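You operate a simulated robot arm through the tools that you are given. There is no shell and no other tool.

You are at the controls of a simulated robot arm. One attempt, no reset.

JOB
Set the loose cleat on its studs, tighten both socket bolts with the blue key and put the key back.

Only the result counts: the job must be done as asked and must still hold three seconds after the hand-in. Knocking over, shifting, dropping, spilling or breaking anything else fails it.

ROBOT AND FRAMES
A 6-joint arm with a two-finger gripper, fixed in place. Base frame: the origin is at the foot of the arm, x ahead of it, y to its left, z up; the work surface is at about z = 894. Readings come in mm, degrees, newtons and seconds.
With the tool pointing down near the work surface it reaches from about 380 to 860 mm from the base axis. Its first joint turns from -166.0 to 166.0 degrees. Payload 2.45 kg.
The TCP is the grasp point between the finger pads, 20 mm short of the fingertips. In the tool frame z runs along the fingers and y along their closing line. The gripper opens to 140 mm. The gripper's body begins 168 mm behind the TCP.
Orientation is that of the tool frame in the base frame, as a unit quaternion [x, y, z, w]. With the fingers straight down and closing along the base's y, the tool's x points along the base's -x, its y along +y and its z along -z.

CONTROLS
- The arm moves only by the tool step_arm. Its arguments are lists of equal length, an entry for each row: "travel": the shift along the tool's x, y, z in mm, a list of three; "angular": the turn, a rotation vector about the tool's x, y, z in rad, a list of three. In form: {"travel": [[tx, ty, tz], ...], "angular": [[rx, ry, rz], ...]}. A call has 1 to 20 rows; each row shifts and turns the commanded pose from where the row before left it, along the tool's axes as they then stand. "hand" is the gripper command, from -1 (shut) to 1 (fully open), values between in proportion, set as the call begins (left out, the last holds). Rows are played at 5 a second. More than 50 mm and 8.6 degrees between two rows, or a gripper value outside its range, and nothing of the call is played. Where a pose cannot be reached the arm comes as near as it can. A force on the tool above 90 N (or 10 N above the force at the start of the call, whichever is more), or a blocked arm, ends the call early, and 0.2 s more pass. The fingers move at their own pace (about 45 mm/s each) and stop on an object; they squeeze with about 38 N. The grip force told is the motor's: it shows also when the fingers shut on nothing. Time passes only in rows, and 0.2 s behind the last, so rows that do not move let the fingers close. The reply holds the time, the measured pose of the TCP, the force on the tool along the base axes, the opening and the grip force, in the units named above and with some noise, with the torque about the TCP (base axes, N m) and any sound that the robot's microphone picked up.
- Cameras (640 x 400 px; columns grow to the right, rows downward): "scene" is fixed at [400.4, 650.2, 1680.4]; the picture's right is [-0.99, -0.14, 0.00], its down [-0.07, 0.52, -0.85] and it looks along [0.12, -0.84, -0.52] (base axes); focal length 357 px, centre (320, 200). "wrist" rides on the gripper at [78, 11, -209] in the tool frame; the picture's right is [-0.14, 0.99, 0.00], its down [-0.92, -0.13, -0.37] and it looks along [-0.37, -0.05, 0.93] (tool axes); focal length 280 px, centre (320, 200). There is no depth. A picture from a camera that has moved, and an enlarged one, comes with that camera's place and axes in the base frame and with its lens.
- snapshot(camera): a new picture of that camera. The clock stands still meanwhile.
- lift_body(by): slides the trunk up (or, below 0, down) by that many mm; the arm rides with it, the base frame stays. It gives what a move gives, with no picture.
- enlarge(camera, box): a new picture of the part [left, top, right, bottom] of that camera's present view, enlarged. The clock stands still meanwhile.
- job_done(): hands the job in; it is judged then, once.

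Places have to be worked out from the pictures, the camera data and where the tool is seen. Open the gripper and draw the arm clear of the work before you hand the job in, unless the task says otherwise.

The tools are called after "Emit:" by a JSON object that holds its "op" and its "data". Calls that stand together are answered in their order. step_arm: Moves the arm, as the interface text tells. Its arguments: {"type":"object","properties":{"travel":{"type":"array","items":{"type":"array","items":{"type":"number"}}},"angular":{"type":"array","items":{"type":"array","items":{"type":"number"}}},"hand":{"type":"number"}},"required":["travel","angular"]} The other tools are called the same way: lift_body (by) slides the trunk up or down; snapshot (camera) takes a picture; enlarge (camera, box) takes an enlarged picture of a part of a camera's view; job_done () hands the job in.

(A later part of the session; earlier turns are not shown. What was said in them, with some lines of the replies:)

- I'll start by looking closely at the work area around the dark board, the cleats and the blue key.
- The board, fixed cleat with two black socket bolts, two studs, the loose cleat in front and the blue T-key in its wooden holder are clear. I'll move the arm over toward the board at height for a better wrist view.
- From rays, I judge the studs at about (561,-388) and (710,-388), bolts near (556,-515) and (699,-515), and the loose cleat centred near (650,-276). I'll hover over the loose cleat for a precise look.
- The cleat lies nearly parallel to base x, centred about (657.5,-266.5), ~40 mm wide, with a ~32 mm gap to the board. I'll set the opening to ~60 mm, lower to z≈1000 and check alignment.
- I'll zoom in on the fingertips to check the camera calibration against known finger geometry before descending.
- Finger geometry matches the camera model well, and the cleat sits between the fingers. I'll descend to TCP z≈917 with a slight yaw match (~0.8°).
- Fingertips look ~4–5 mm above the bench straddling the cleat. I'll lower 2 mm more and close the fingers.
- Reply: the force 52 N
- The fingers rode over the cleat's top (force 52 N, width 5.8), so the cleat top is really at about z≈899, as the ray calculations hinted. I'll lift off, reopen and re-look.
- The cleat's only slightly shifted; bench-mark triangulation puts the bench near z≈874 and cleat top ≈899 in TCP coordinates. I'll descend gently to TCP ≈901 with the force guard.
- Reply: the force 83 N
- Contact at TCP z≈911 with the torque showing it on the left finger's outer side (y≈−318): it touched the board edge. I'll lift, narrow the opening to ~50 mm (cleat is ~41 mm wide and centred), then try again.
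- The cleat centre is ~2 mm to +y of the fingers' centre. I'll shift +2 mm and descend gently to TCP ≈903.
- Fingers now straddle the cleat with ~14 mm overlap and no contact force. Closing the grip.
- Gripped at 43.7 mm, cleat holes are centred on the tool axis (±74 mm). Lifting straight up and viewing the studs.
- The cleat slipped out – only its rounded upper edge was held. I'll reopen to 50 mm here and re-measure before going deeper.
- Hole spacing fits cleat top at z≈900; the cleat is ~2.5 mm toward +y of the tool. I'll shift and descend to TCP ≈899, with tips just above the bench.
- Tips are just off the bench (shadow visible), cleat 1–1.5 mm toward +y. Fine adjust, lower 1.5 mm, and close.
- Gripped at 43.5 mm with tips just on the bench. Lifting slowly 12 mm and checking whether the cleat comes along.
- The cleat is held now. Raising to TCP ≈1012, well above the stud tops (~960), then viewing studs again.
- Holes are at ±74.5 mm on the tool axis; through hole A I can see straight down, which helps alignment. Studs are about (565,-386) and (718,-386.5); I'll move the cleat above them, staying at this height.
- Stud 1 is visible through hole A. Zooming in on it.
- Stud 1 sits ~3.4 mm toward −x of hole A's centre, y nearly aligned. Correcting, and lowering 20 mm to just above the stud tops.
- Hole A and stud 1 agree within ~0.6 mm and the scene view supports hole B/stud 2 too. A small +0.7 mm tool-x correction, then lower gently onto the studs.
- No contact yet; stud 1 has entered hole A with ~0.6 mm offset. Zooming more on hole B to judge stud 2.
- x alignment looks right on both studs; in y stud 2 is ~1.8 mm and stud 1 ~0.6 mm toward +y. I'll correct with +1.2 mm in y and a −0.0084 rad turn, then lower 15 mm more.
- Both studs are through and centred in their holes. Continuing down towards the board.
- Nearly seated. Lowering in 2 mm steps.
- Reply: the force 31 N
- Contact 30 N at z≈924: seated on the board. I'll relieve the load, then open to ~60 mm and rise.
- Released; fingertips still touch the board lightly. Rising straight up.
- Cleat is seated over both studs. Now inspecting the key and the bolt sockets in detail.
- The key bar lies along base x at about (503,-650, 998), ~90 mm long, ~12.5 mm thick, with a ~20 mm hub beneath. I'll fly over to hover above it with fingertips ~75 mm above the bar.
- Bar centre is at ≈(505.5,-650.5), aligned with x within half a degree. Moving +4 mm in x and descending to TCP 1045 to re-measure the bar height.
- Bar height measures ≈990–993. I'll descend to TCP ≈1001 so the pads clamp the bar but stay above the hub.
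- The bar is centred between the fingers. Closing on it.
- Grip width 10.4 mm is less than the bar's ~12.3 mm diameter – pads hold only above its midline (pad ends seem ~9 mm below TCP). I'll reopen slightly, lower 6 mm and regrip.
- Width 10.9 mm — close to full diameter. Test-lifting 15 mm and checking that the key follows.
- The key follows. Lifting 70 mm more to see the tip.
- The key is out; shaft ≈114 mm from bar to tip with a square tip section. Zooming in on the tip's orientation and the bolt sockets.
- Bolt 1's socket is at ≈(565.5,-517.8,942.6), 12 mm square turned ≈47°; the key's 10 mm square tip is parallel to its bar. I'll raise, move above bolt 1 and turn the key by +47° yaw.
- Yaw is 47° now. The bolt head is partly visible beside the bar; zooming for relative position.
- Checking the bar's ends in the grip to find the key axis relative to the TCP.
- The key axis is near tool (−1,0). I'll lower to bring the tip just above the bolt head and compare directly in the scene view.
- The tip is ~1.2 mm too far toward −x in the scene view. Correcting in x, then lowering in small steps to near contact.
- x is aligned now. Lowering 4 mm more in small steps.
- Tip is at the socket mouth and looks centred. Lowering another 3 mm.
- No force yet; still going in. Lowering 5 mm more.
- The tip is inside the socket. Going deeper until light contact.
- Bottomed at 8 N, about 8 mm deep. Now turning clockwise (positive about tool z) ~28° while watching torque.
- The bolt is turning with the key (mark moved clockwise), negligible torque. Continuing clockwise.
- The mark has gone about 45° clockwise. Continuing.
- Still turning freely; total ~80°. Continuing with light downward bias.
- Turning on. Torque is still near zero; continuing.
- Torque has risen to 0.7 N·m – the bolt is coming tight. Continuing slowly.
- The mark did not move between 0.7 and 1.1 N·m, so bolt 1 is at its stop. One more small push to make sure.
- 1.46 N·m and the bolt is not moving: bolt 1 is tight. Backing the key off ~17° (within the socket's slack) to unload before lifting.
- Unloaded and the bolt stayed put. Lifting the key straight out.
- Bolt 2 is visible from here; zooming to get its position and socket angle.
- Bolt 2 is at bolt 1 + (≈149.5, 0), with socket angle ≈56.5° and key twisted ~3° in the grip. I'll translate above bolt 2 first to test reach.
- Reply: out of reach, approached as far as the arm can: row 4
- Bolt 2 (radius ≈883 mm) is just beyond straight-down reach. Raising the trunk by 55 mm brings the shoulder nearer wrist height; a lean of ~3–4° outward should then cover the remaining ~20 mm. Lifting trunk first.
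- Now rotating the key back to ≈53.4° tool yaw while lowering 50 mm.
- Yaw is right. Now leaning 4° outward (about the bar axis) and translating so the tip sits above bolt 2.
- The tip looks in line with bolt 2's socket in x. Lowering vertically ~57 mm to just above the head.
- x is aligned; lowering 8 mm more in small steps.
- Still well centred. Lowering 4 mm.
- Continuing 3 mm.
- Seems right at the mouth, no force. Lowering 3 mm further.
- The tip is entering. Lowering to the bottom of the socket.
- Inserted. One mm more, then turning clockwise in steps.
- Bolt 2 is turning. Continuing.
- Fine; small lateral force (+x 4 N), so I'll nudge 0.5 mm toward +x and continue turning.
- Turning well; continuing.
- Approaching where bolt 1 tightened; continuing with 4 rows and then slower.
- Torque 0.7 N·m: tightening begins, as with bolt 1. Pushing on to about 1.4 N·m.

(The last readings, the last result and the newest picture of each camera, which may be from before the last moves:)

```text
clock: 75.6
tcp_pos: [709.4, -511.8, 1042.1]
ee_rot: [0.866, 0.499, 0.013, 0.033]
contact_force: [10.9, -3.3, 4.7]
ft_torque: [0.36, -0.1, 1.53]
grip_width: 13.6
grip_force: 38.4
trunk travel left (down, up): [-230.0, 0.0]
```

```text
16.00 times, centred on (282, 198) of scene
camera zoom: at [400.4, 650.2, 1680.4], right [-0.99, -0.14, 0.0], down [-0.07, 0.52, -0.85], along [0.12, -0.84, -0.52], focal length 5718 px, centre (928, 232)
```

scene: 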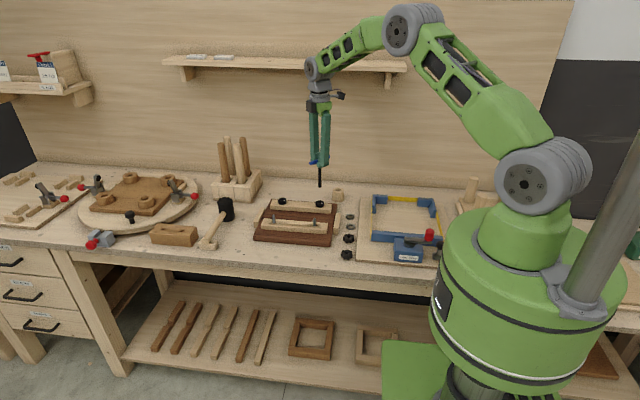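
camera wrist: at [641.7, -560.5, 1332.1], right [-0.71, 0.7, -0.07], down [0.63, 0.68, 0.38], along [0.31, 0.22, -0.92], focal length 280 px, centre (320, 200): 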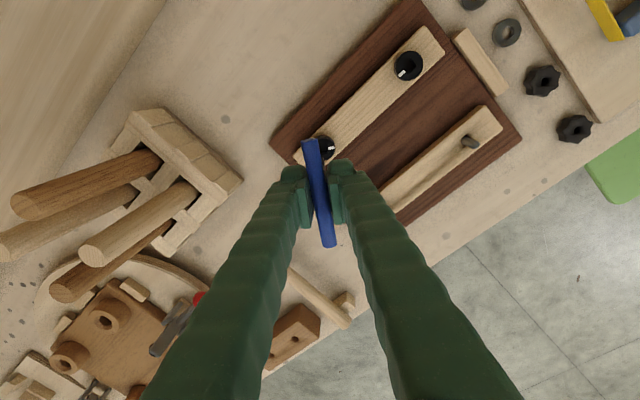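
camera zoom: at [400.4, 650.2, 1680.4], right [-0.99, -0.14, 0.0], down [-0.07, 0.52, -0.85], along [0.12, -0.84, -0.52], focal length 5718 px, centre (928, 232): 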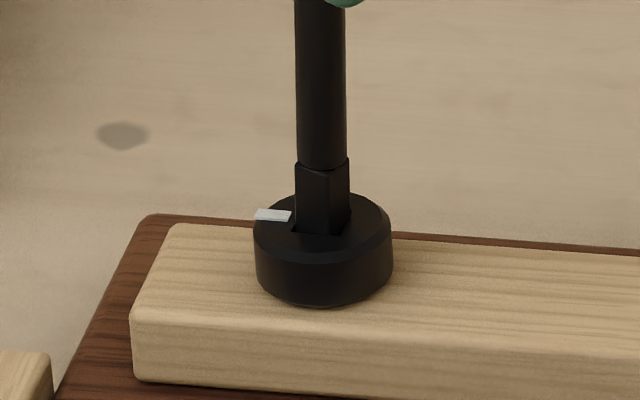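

1.5 N·m with the mark stationary: bolt 2 is tight. Backing off ~20° and then withdrawing along the key's axis.

Emit:
{"op": "step_arm", "data": {"travel": [[0, 0, 0], [0, 0, 0], [0, 0, 0], [0, 0, 0]], "angular": [[0, 0, -0.1], [0, 0, -0.1], [0, 0, -0.1], [0, 0, -0.04]]}}

Emit:
{"op": "enlarge", "data": {"camera": "scene", "box": [276, 191, 288, 205]}}

```text
clock: 76.6
tcp_pos: [708.6, -512.6, 1042.4]
ee_rot: [0.769, 0.638, 0.008, 0.033]
contact_force: [-1.3, -1.6, 4.0]
ft_torque: [-0.2, 0.06, -0.01]
grip_width: 10.9
grip_force: 38.2
trunk travel left (down, up): [-230.0, 0.0]
```

```text
16.00 times, centred on (282, 198) of scene
camera zoom: at [400.4, 650.2, 1680.4], right [-0.99, -0.14, 0.0], down [-0.07, 0.52, -0.85], along [0.12, -0.84, -0.52], focal length 5718 px, centre (928, 232)
```

zoom: 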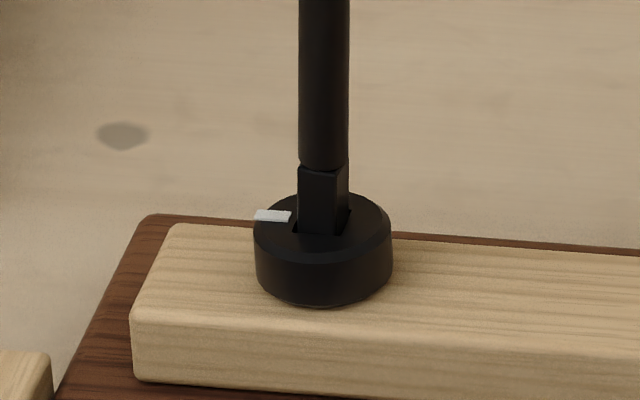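

Unloaded and bolt stays. Lifting out.

Emit:
{"op": "step_arm", "data": {"travel": [[0, 0, -4], [0, 0, -6], [0, 0, -15], [0, 0, -25], [0, 0, -25]], "angular": [[0, 0, 0], [0, 0, 0], [0, 0, 0], [0, 0, 0], [0, 0, 0]]}}

Emit:
{"op": "enlarge", "data": {"camera": "scene", "box": [240, 140, 360, 240]}}

Emit:
{"op": "snapshot", "data": {"camera": "wrist"}}

```text
clock: 77.8
tcp_pos: [703.6, -508.7, 1115.6]
ee_rot: [0.769, 0.638, 0.008, 0.033]
contact_force: [-1.1, 0.8, -1.1]
ft_torque: [0.02, 0.01, 0.02]
grip_width: 10.6
grip_force: 37.7
trunk travel left (down, up): [-230.0, 0.0]
```

```text
4.00 times, centred on (300, 190) of scene
camera zoom: at [400.4, 650.2, 1680.4], right [-0.99, -0.14, 0.0], down [-0.07, 0.52, -0.85], along [0.12, -0.84, -0.52], focal length 1430 px, centre (400, 240)
```

zoom: 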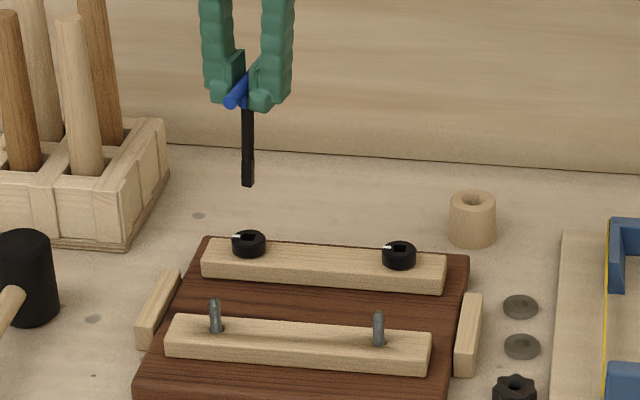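

```text
taken
camera wrist: at [718.6, -425.7, 1321.9], right [0.95, -0.32, 0.07], down [-0.32, -0.87, 0.39], along [-0.07, -0.39, -0.92], focal length 280 px, centre (320, 200)
```

wrist: 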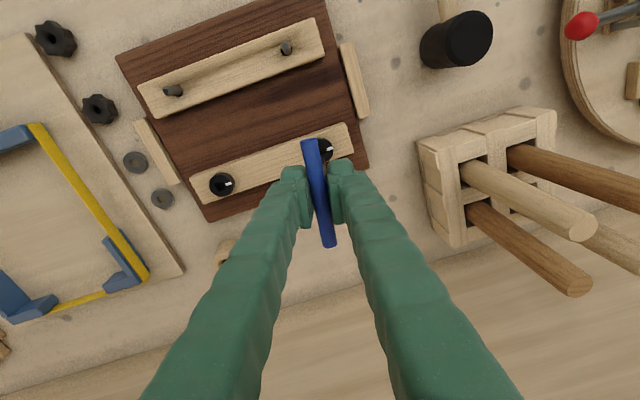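

Both marks now point the same way. Next I'll move inboard toward the holder, remove the lean, and turn back to yaw 0.

Emit:
{"op": "step_arm", "data": {"travel": [[-24, -23.1, -0.7], [-24, -23.1, -0.7], [-24, -23.1, -0.7], [0, 0, 0], [0, 0, 0], [0, 0, 0], [0, 0, 0], [0, 0, 0], [0, 0, 0], [0, 0, 0], [0, 0, 0], [0, 0, 0], [0, 0, 0], [0, 0, 0], [0, 0, 0], [0, 0, 0], [0, 0, 0]], "angular": [[0, 0, 0], [0, 0, 0], [0, 0, 0], [0.063, 0.0305, 0], [0, 0, -0.135], [0, 0, -0.135], [0, 0, -0.135], [0, 0, -0.135], [0, 0, -0.135], [0, 0, -0.135], [0, 0, -0.135], [0, 0, -0.135], [0, 0, -0.135], [0, 0, -0.135], [0, 0, -0.135], [0, 0, -0.135], [0, 0, -0.136]]}}

Emit:
{"op": "snapshot", "data": {"camera": "wrist"}}

Emit:
{"op": "enlarge", "data": {"camera": "scene", "box": [260, 130, 380, 230]}}

```text
clock: 81.4
tcp_pos: [623.0, -567.6, 1117.0]
ee_rot: [0.0, 1.0, 0.0, 0.0]
contact_force: [0.2, -0.9, -0.4]
ft_torque: [-0.01, 0.0, -0.01]
grip_width: 10.6
grip_force: 37.9
trunk travel left (down, up): [-230.0, 0.0]
```

```text
taken
camera wrist: at [545.8, -557.1, 1324.8], right [0.14, 0.99, 0.0], down [0.92, -0.13, 0.37], along [0.36, -0.05, -0.93], focal length 280 px, centre (320, 200)
```

wrist: 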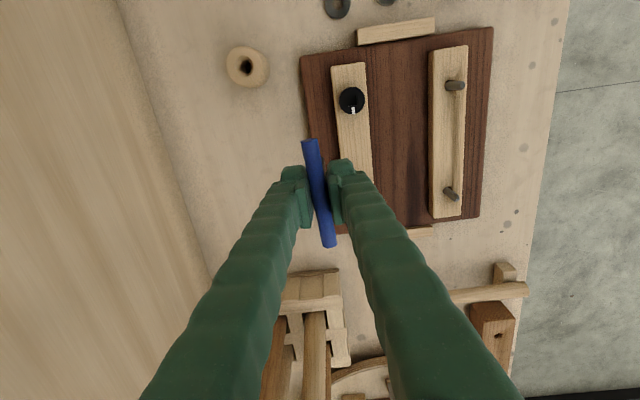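

```text
4.00 times, centred on (320, 180) of scene
camera zoom: at [400.4, 650.2, 1680.4], right [-0.99, -0.14, 0.0], down [-0.07, 0.52, -0.85], along [0.12, -0.84, -0.52], focal length 1430 px, centre (320, 280)
```

zoom: 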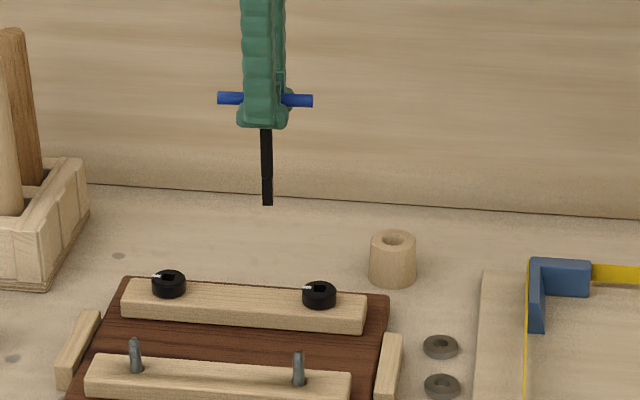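

Orientation is straight down again with yaw 0. Zooming to measure the holder hole relative to bolt 1 (a known key position).

Emit:
{"op": "enlarge", "data": {"camera": "wrist", "box": [220, 40, 280, 95]}}

Emit:
{"op": "enlarge", "data": {"camera": "wrist", "box": [330, 80, 375, 120]}}

Emit:
{"op": "enlarge", "data": {"camera": "scene", "box": [325, 175, 365, 210]}}

```text
7.27 times, centred on (250, 68) of wrist
camera zoom: at [545.8, -557.1, 1324.8], right [0.14, 0.99, 0.0], down [0.92, -0.13, 0.37], along [0.36, -0.05, -0.93], focal length 2039 px, centre (829, 1164)
```

zoom: 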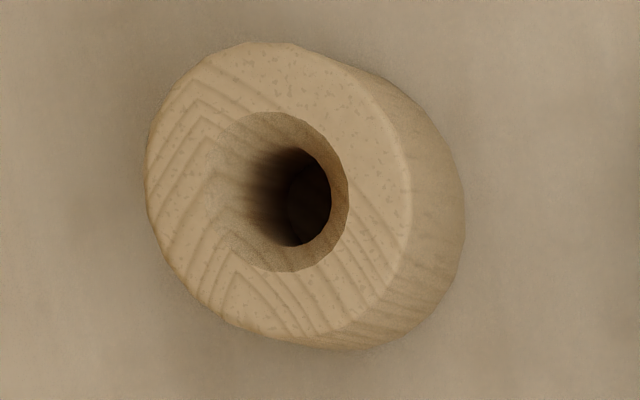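

```text
10.00 times, centred on (352, 100) of wrist
camera zoom: at [545.8, -557.1, 1324.8], right [0.14, 0.99, 0.0], down [0.92, -0.13, 0.37], along [0.36, -0.05, -0.93], focal length 2804 px, centre (-5, 1200)
```

zoom: 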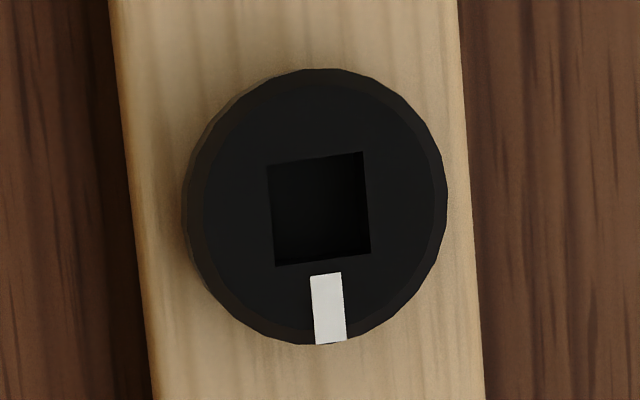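

```text
11.43 times, centred on (345, 192) of scene
camera zoom: at [400.4, 650.2, 1680.4], right [-0.99, -0.14, 0.0], down [-0.07, 0.52, -0.85], along [0.12, -0.84, -0.52], focal length 4084 px, centre (34, 286)
```

zoom: 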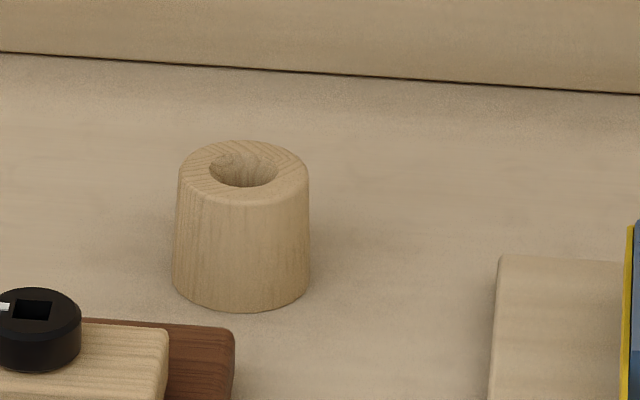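

Holder hole (a funnel) is centred at ≈(505.5,-648.5), top ≈ z 925; bolt 1 measured by the same method agrees with the real key position. Moving over it.

Emit:
{"op": "step_arm", "data": {"travel": [[39.2, -27.1, 0], [39.2, -27.1, 0], [39.2, -27.0, 0], [0, 0, 0]], "angular": [[0, 0, 0], [0, 0, 0], [0, 0, 0], [0, 0, 0]]}}

Emit:
{"op": "enlarge", "data": {"camera": "scene", "box": [315, 150, 365, 210]}}

Emit:
{"op": "enlarge", "data": {"camera": "wrist", "box": [280, 110, 360, 180]}}

```text
clock: 82.4
tcp_pos: [505.3, -649.9, 1116.8]
ee_rot: [0.001, 1.0, 0.0, 0.0]
contact_force: [0.5, 0.2, -1.0]
ft_torque: [0.04, 0.02, -0.01]
grip_width: 10.8
grip_force: 37.6
trunk travel left (down, up): [-230.0, 0.0]
```

```text
6.67 times, centred on (340, 180) of scene
camera zoom: at [400.4, 650.2, 1680.4], right [-0.99, -0.14, 0.0], down [-0.07, 0.52, -0.85], along [0.12, -0.84, -0.52], focal length 2382 px, centre (187, 333)
```

zoom: 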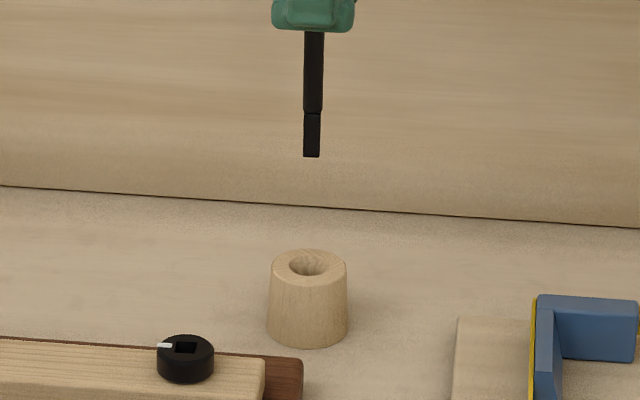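

```text
5.71 times, centred on (320, 145) of wrist
camera zoom: at [428.6, -639.2, 1325.6], right [0.14, 0.99, 0.0], down [0.92, -0.13, 0.37], along [0.36, -0.05, -0.93], focal length 1602 px, centre (320, 514)
```

zoom: 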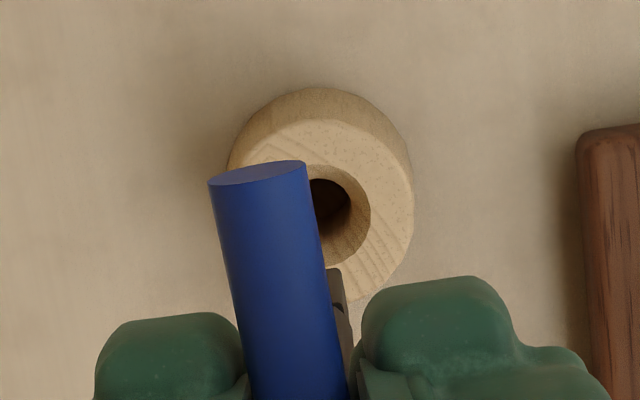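

Tip and hole are aligned within ~1 mm in both views. Lowering to just above the holder.

Emit:
{"op": "step_arm", "data": {"travel": [[0, 0, 25], [0, 0, 25], [0, 0, 18]], "angular": [[0, 0, 0], [0, 0, 0], [0, 0, 0]]}}

Emit:
{"op": "enlarge", "data": {"camera": "scene", "box": [325, 170, 355, 205]}}

```text
clock: 83.2
tcp_pos: [502.9, -647.9, 1047.5]
ee_rot: [0.001, 1.0, 0.001, 0.0]
contact_force: [0.2, 1.0, -1.1]
ft_torque: [-0.02, 0.02, -0.02]
grip_width: 10.8
grip_force: 38.4
trunk travel left (down, up): [-230.0, 0.0]
```

```text
11.43 times, centred on (340, 188) of scene
camera zoom: at [400.4, 650.2, 1680.4], right [-0.99, -0.14, 0.0], down [-0.07, 0.52, -0.85], along [0.12, -0.84, -0.52], focal length 4084 px, centre (91, 343)
```

zoom: 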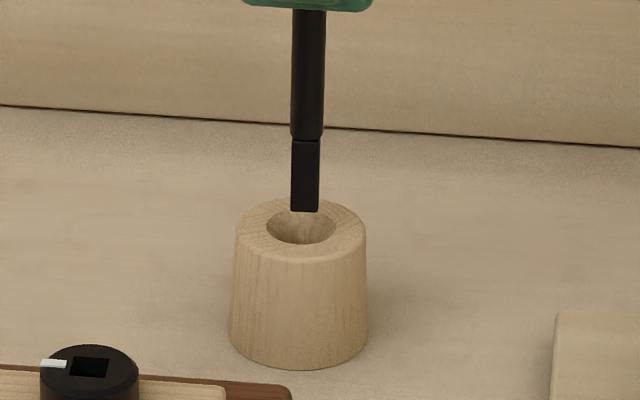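

Tip is over the funnel, ~1 mm toward −x. Nudging and lowering into the holder.

Emit:
{"op": "step_arm", "data": {"travel": [[-1, 0, 6], [0, 0, 6], [0, 0, 6]], "angular": [[0, 0, 0], [0, 0, 0], [0, 0, 0]]}}

Emit:
{"op": "enlarge", "data": {"camera": "scene", "box": [325, 170, 355, 205]}}

```text
clock: 84.0
tcp_pos: [505.4, -648.0, 1030.7]
ee_rot: [0.002, 1.0, 0.0, 0.0]
contact_force: [0.6, 0.6, -0.3]
ft_torque: [-0.01, -0.01, 0.01]
grip_width: 10.7
grip_force: 38.0
trunk travel left (down, up): [-230.0, 0.0]
```

```text
11.43 times, centred on (340, 188) of scene
camera zoom: at [400.4, 650.2, 1680.4], right [-0.99, -0.14, 0.0], down [-0.07, 0.52, -0.85], along [0.12, -0.84, -0.52], focal length 4084 px, centre (91, 343)
```

zoom: 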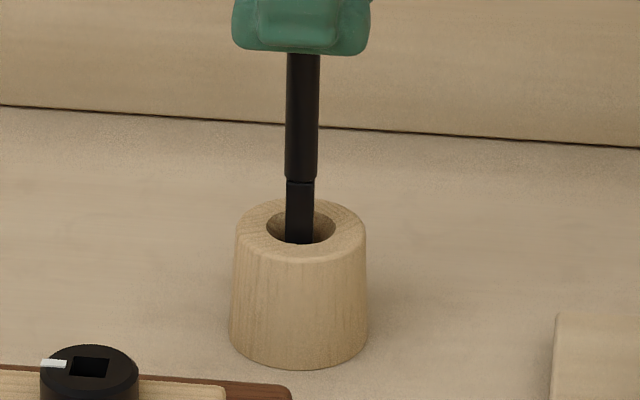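

The tip is entering the funnel. Lowering on, gently.

Emit:
{"op": "step_arm", "data": {"travel": [[0, 0, 3], [0, 0, 3], [0, 0, 3], [0, 0, 3]], "angular": [[0, 0, 0], [0, 0, 0], [0, 0, 0], [0, 0, 0]]}}

Emit:
{"op": "enlarge", "data": {"camera": "scene", "box": [325, 170, 355, 205]}}

```text
clock: 85.0
tcp_pos: [505.8, -648.9, 1017.4]
ee_rot: [0.001, 1.0, 0.0, 0.0]
contact_force: [0.3, 0.2, -0.2]
ft_torque: [0.0, -0.01, -0.01]
grip_width: 10.8
grip_force: 38.0
trunk travel left (down, up): [-230.0, 0.0]
```

```text
11.43 times, centred on (340, 188) of scene
camera zoom: at [400.4, 650.2, 1680.4], right [-0.99, -0.14, 0.0], down [-0.07, 0.52, -0.85], along [0.12, -0.84, -0.52], focal length 4084 px, centre (91, 343)
```

zoom: 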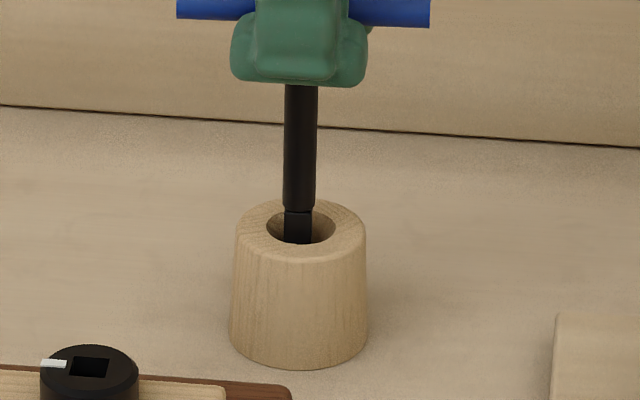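

No contact; continuing down to about the original depth (TCP ≈997).

Emit:
{"op": "step_arm", "data": {"travel": [[0, 0, 4], [0, 0, 4], [0, 0, 4], [0, 0, 3], [0, 0, 2]], "angular": [[0, 0, 0], [0, 0, 0], [0, 0, 0], [0, 0, 0], [0, 0, 0]]}}

Emit:
{"op": "enlarge", "data": {"camera": "scene", "box": [315, 155, 365, 205]}}

```text
clock: 86.2
tcp_pos: [506.2, -649.8, 1001.4]
ee_rot: [0.002, 1.0, 0.0, -0.001]
contact_force: [0.4, -0.6, -0.4]
ft_torque: [0.01, 0.0, -0.02]
grip_width: 10.4
grip_force: 38.1
trunk travel left (down, up): [-230.0, 0.0]
```

```text
8.00 times, centred on (340, 180) of scene
camera zoom: at [400.4, 650.2, 1680.4], right [-0.99, -0.14, 0.0], down [-0.07, 0.52, -0.85], along [0.12, -0.84, -0.52], focal length 2859 px, centre (160, 360)
```

zoom: 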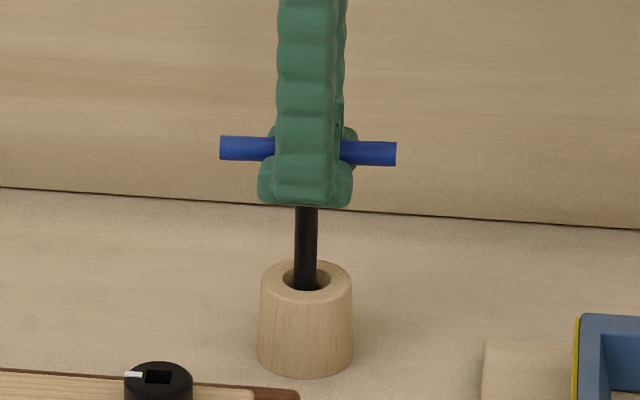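

The bar is ~6–7 mm above its original height. Lowering the rest gently.

Emit:
{"op": "step_arm", "data": {"travel": [[0, 0, 2], [0, 0, 2], [0, 0, 1], [0, 0, 1]], "angular": [[0, 0, 0], [0, 0, 0], [0, 0, 0], [0, 0, 0]]}}

Emit:
{"op": "enlarge", "data": {"camera": "scene", "box": [315, 155, 365, 205]}}

```text
clock: 87.2
tcp_pos: [507.0, -648.8, 996.3]
ee_rot: [0.002, 1.0, -0.001, 0.0]
contact_force: [-1.1, -0.1, 2.6]
ft_torque: [-0.04, 0.09, -0.05]
grip_width: 10.6
grip_force: 38.2
trunk travel left (down, up): [-230.0, 0.0]
```

```text
8.00 times, centred on (340, 180) of scene
camera zoom: at [400.4, 650.2, 1680.4], right [-0.99, -0.14, 0.0], down [-0.07, 0.52, -0.85], along [0.12, -0.84, -0.52], focal length 2859 px, centre (160, 360)
```

zoom: 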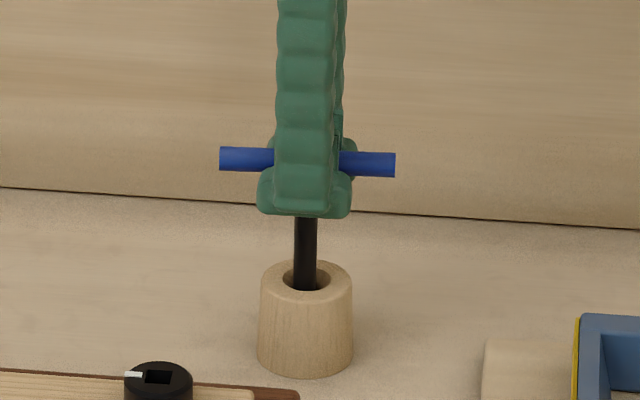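

Seated (slight contact, bar at original height). Opening the fingers.

Emit:
{"op": "step_arm", "data": {"travel": [[0, 0, 0], [0, 0, 0], [0, 0, 0], [0, 0, 0]], "angular": [[0, 0, 0], [0, 0, 0], [0, 0, 0], [0, 0, 0]], "hand": -0.2}}

Emit:
{"op": "enlarge", "data": {"camera": "scene", "box": [315, 155, 365, 205]}}

Emit:
{"op": "enlarge", "data": {"camera": "wrist", "box": [240, 100, 400, 260]}}

```text
clock: 88.2
tcp_pos: [505.3, -648.4, 995.5]
ee_rot: [0.0, 1.0, 0.0, -0.001]
contact_force: [-0.4, -0.2, 0.3]
ft_torque: [-0.01, -0.04, -0.01]
grip_width: 56.0
grip_force: 0.0
trunk travel left (down, up): [-230.0, 0.0]
```

```text
8.00 times, centred on (340, 180) of scene
camera zoom: at [400.4, 650.2, 1680.4], right [-0.99, -0.14, 0.0], down [-0.07, 0.52, -0.85], along [0.12, -0.84, -0.52], focal length 2859 px, centre (160, 360)
```

zoom: 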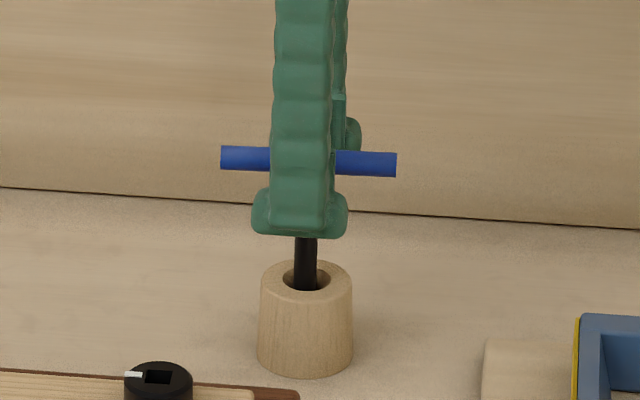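

```text
2.50 times, centred on (320, 180) of wrist
camera zoom: at [428.8, -637.6, 1204.4], right [0.14, 0.99, 0.0], down [0.92, -0.13, 0.37], along [0.36, -0.05, -0.93], focal length 701 px, centre (320, 250)
```

zoom: 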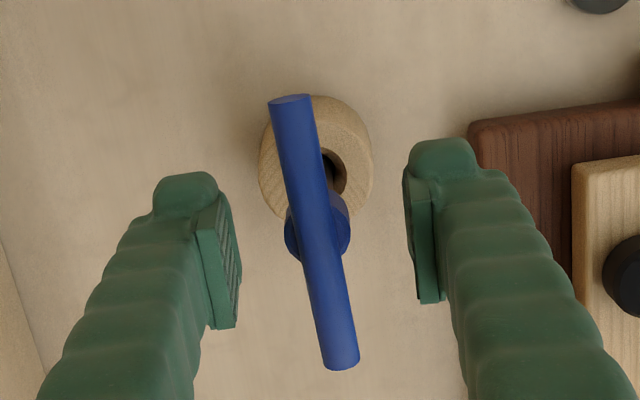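

The key stands freely in its holder at its original place. Raising the hand straight up and clear.

Emit:
{"op": "step_arm", "data": {"travel": [[0, 0, -8], [0, 0, -20], [0, 0, -40], [0, 0, -40], [0, 0, -40], [40, 0, -20], [45, 0, 0], [45, 0, 0]], "angular": [[0, 0, 0], [0, 0, 0], [0, 0, 0], [0, 0, 0], [0, 0, 0], [0, 0, 0], [0, 0, 0], [0, 0, 0]]}}

Emit:
{"op": "snapshot", "data": {"camera": "scene"}}

Emit:
{"op": "enlarge", "data": {"camera": "scene", "box": [230, 160, 370, 270]}}

Emit:
{"op": "enlarge", "data": {"camera": "scene", "box": [265, 185, 335, 235]}}

```text
clock: 90.0
tcp_pos: [376.2, -648.5, 1162.8]
ee_rot: [0.002, 1.0, 0.0, 0.0]
contact_force: [-0.9, 0.3, 0.3]
ft_torque: [-0.04, -0.03, -0.02]
grip_width: 56.0
grip_force: 0.1
trunk travel left (down, up): [-230.0, 0.0]
```

```text
taken
```

scene: 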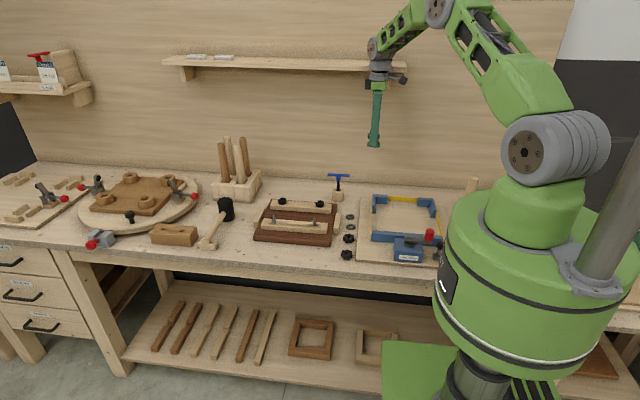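

```text
3.64 times, centred on (300, 215) of scene
camera zoom: at [400.4, 650.2, 1680.4], right [-0.99, -0.14, 0.0], down [-0.07, 0.52, -0.85], along [0.12, -0.84, -0.52], focal length 1300 px, centre (393, 146)
```

zoom: 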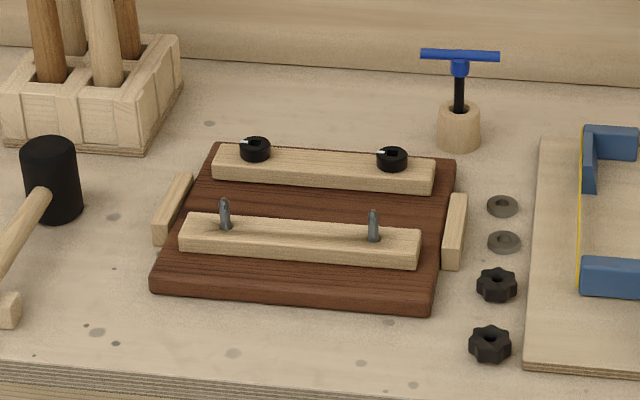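

```text
8.00 times, centred on (300, 210) of scene
camera zoom: at [400.4, 650.2, 1680.4], right [-0.99, -0.14, 0.0], down [-0.07, 0.52, -0.85], along [0.12, -0.84, -0.52], focal length 2859 px, centre (480, 120)
```

zoom: 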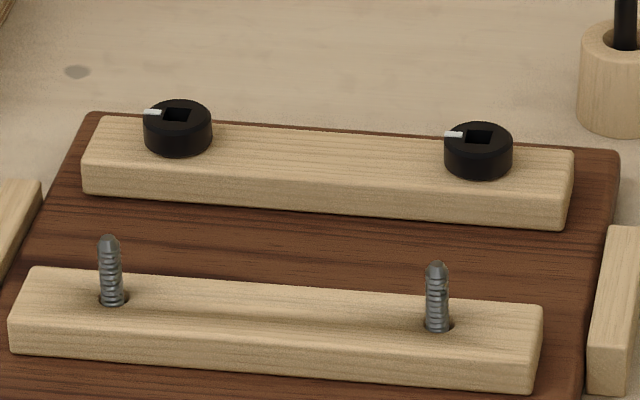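

The cleat sits flat on both studs, and both bolt marks point the same way at their stops. The key is back in its holder, nothing else has moved, and the arm is clear with the gripper open. Handing in.

Emit:
{"op": "job_done", "data": {}}

```text
The job is handed in.
```

I set the loose cleat on its studs, tightened both socket bolts with the blue key and put the key back. The job is handed in; the reply only confirmed receipt, so I don't have a verdict.

- **Cleat:** it sits flat on the board, with both studs through its holes. On my first try at gripping it, the fingers slipped off, and one finger touched the board edge with about 81 N. The cleat moved a few millimetres on the bench before I picked it up; in the last pictures the board is where it started.
- **Bolts:** I turned each one clockwise until it stopped moving, at about 1.5 N·m, and the marks on the two heads now point the same way. Bolt 2 was just beyond straight-down reach, so I raised the trunk 55 mm and tightened it with the key leaning about 4°.
- **Key:** it stands in its holder at its original height and direction.
- **Arm:** it is drawn clear of the work with the gripper open about 56 mm. The trunk is still raised.

I left the loose washers and star knobs where they were, since the job did not mention them.
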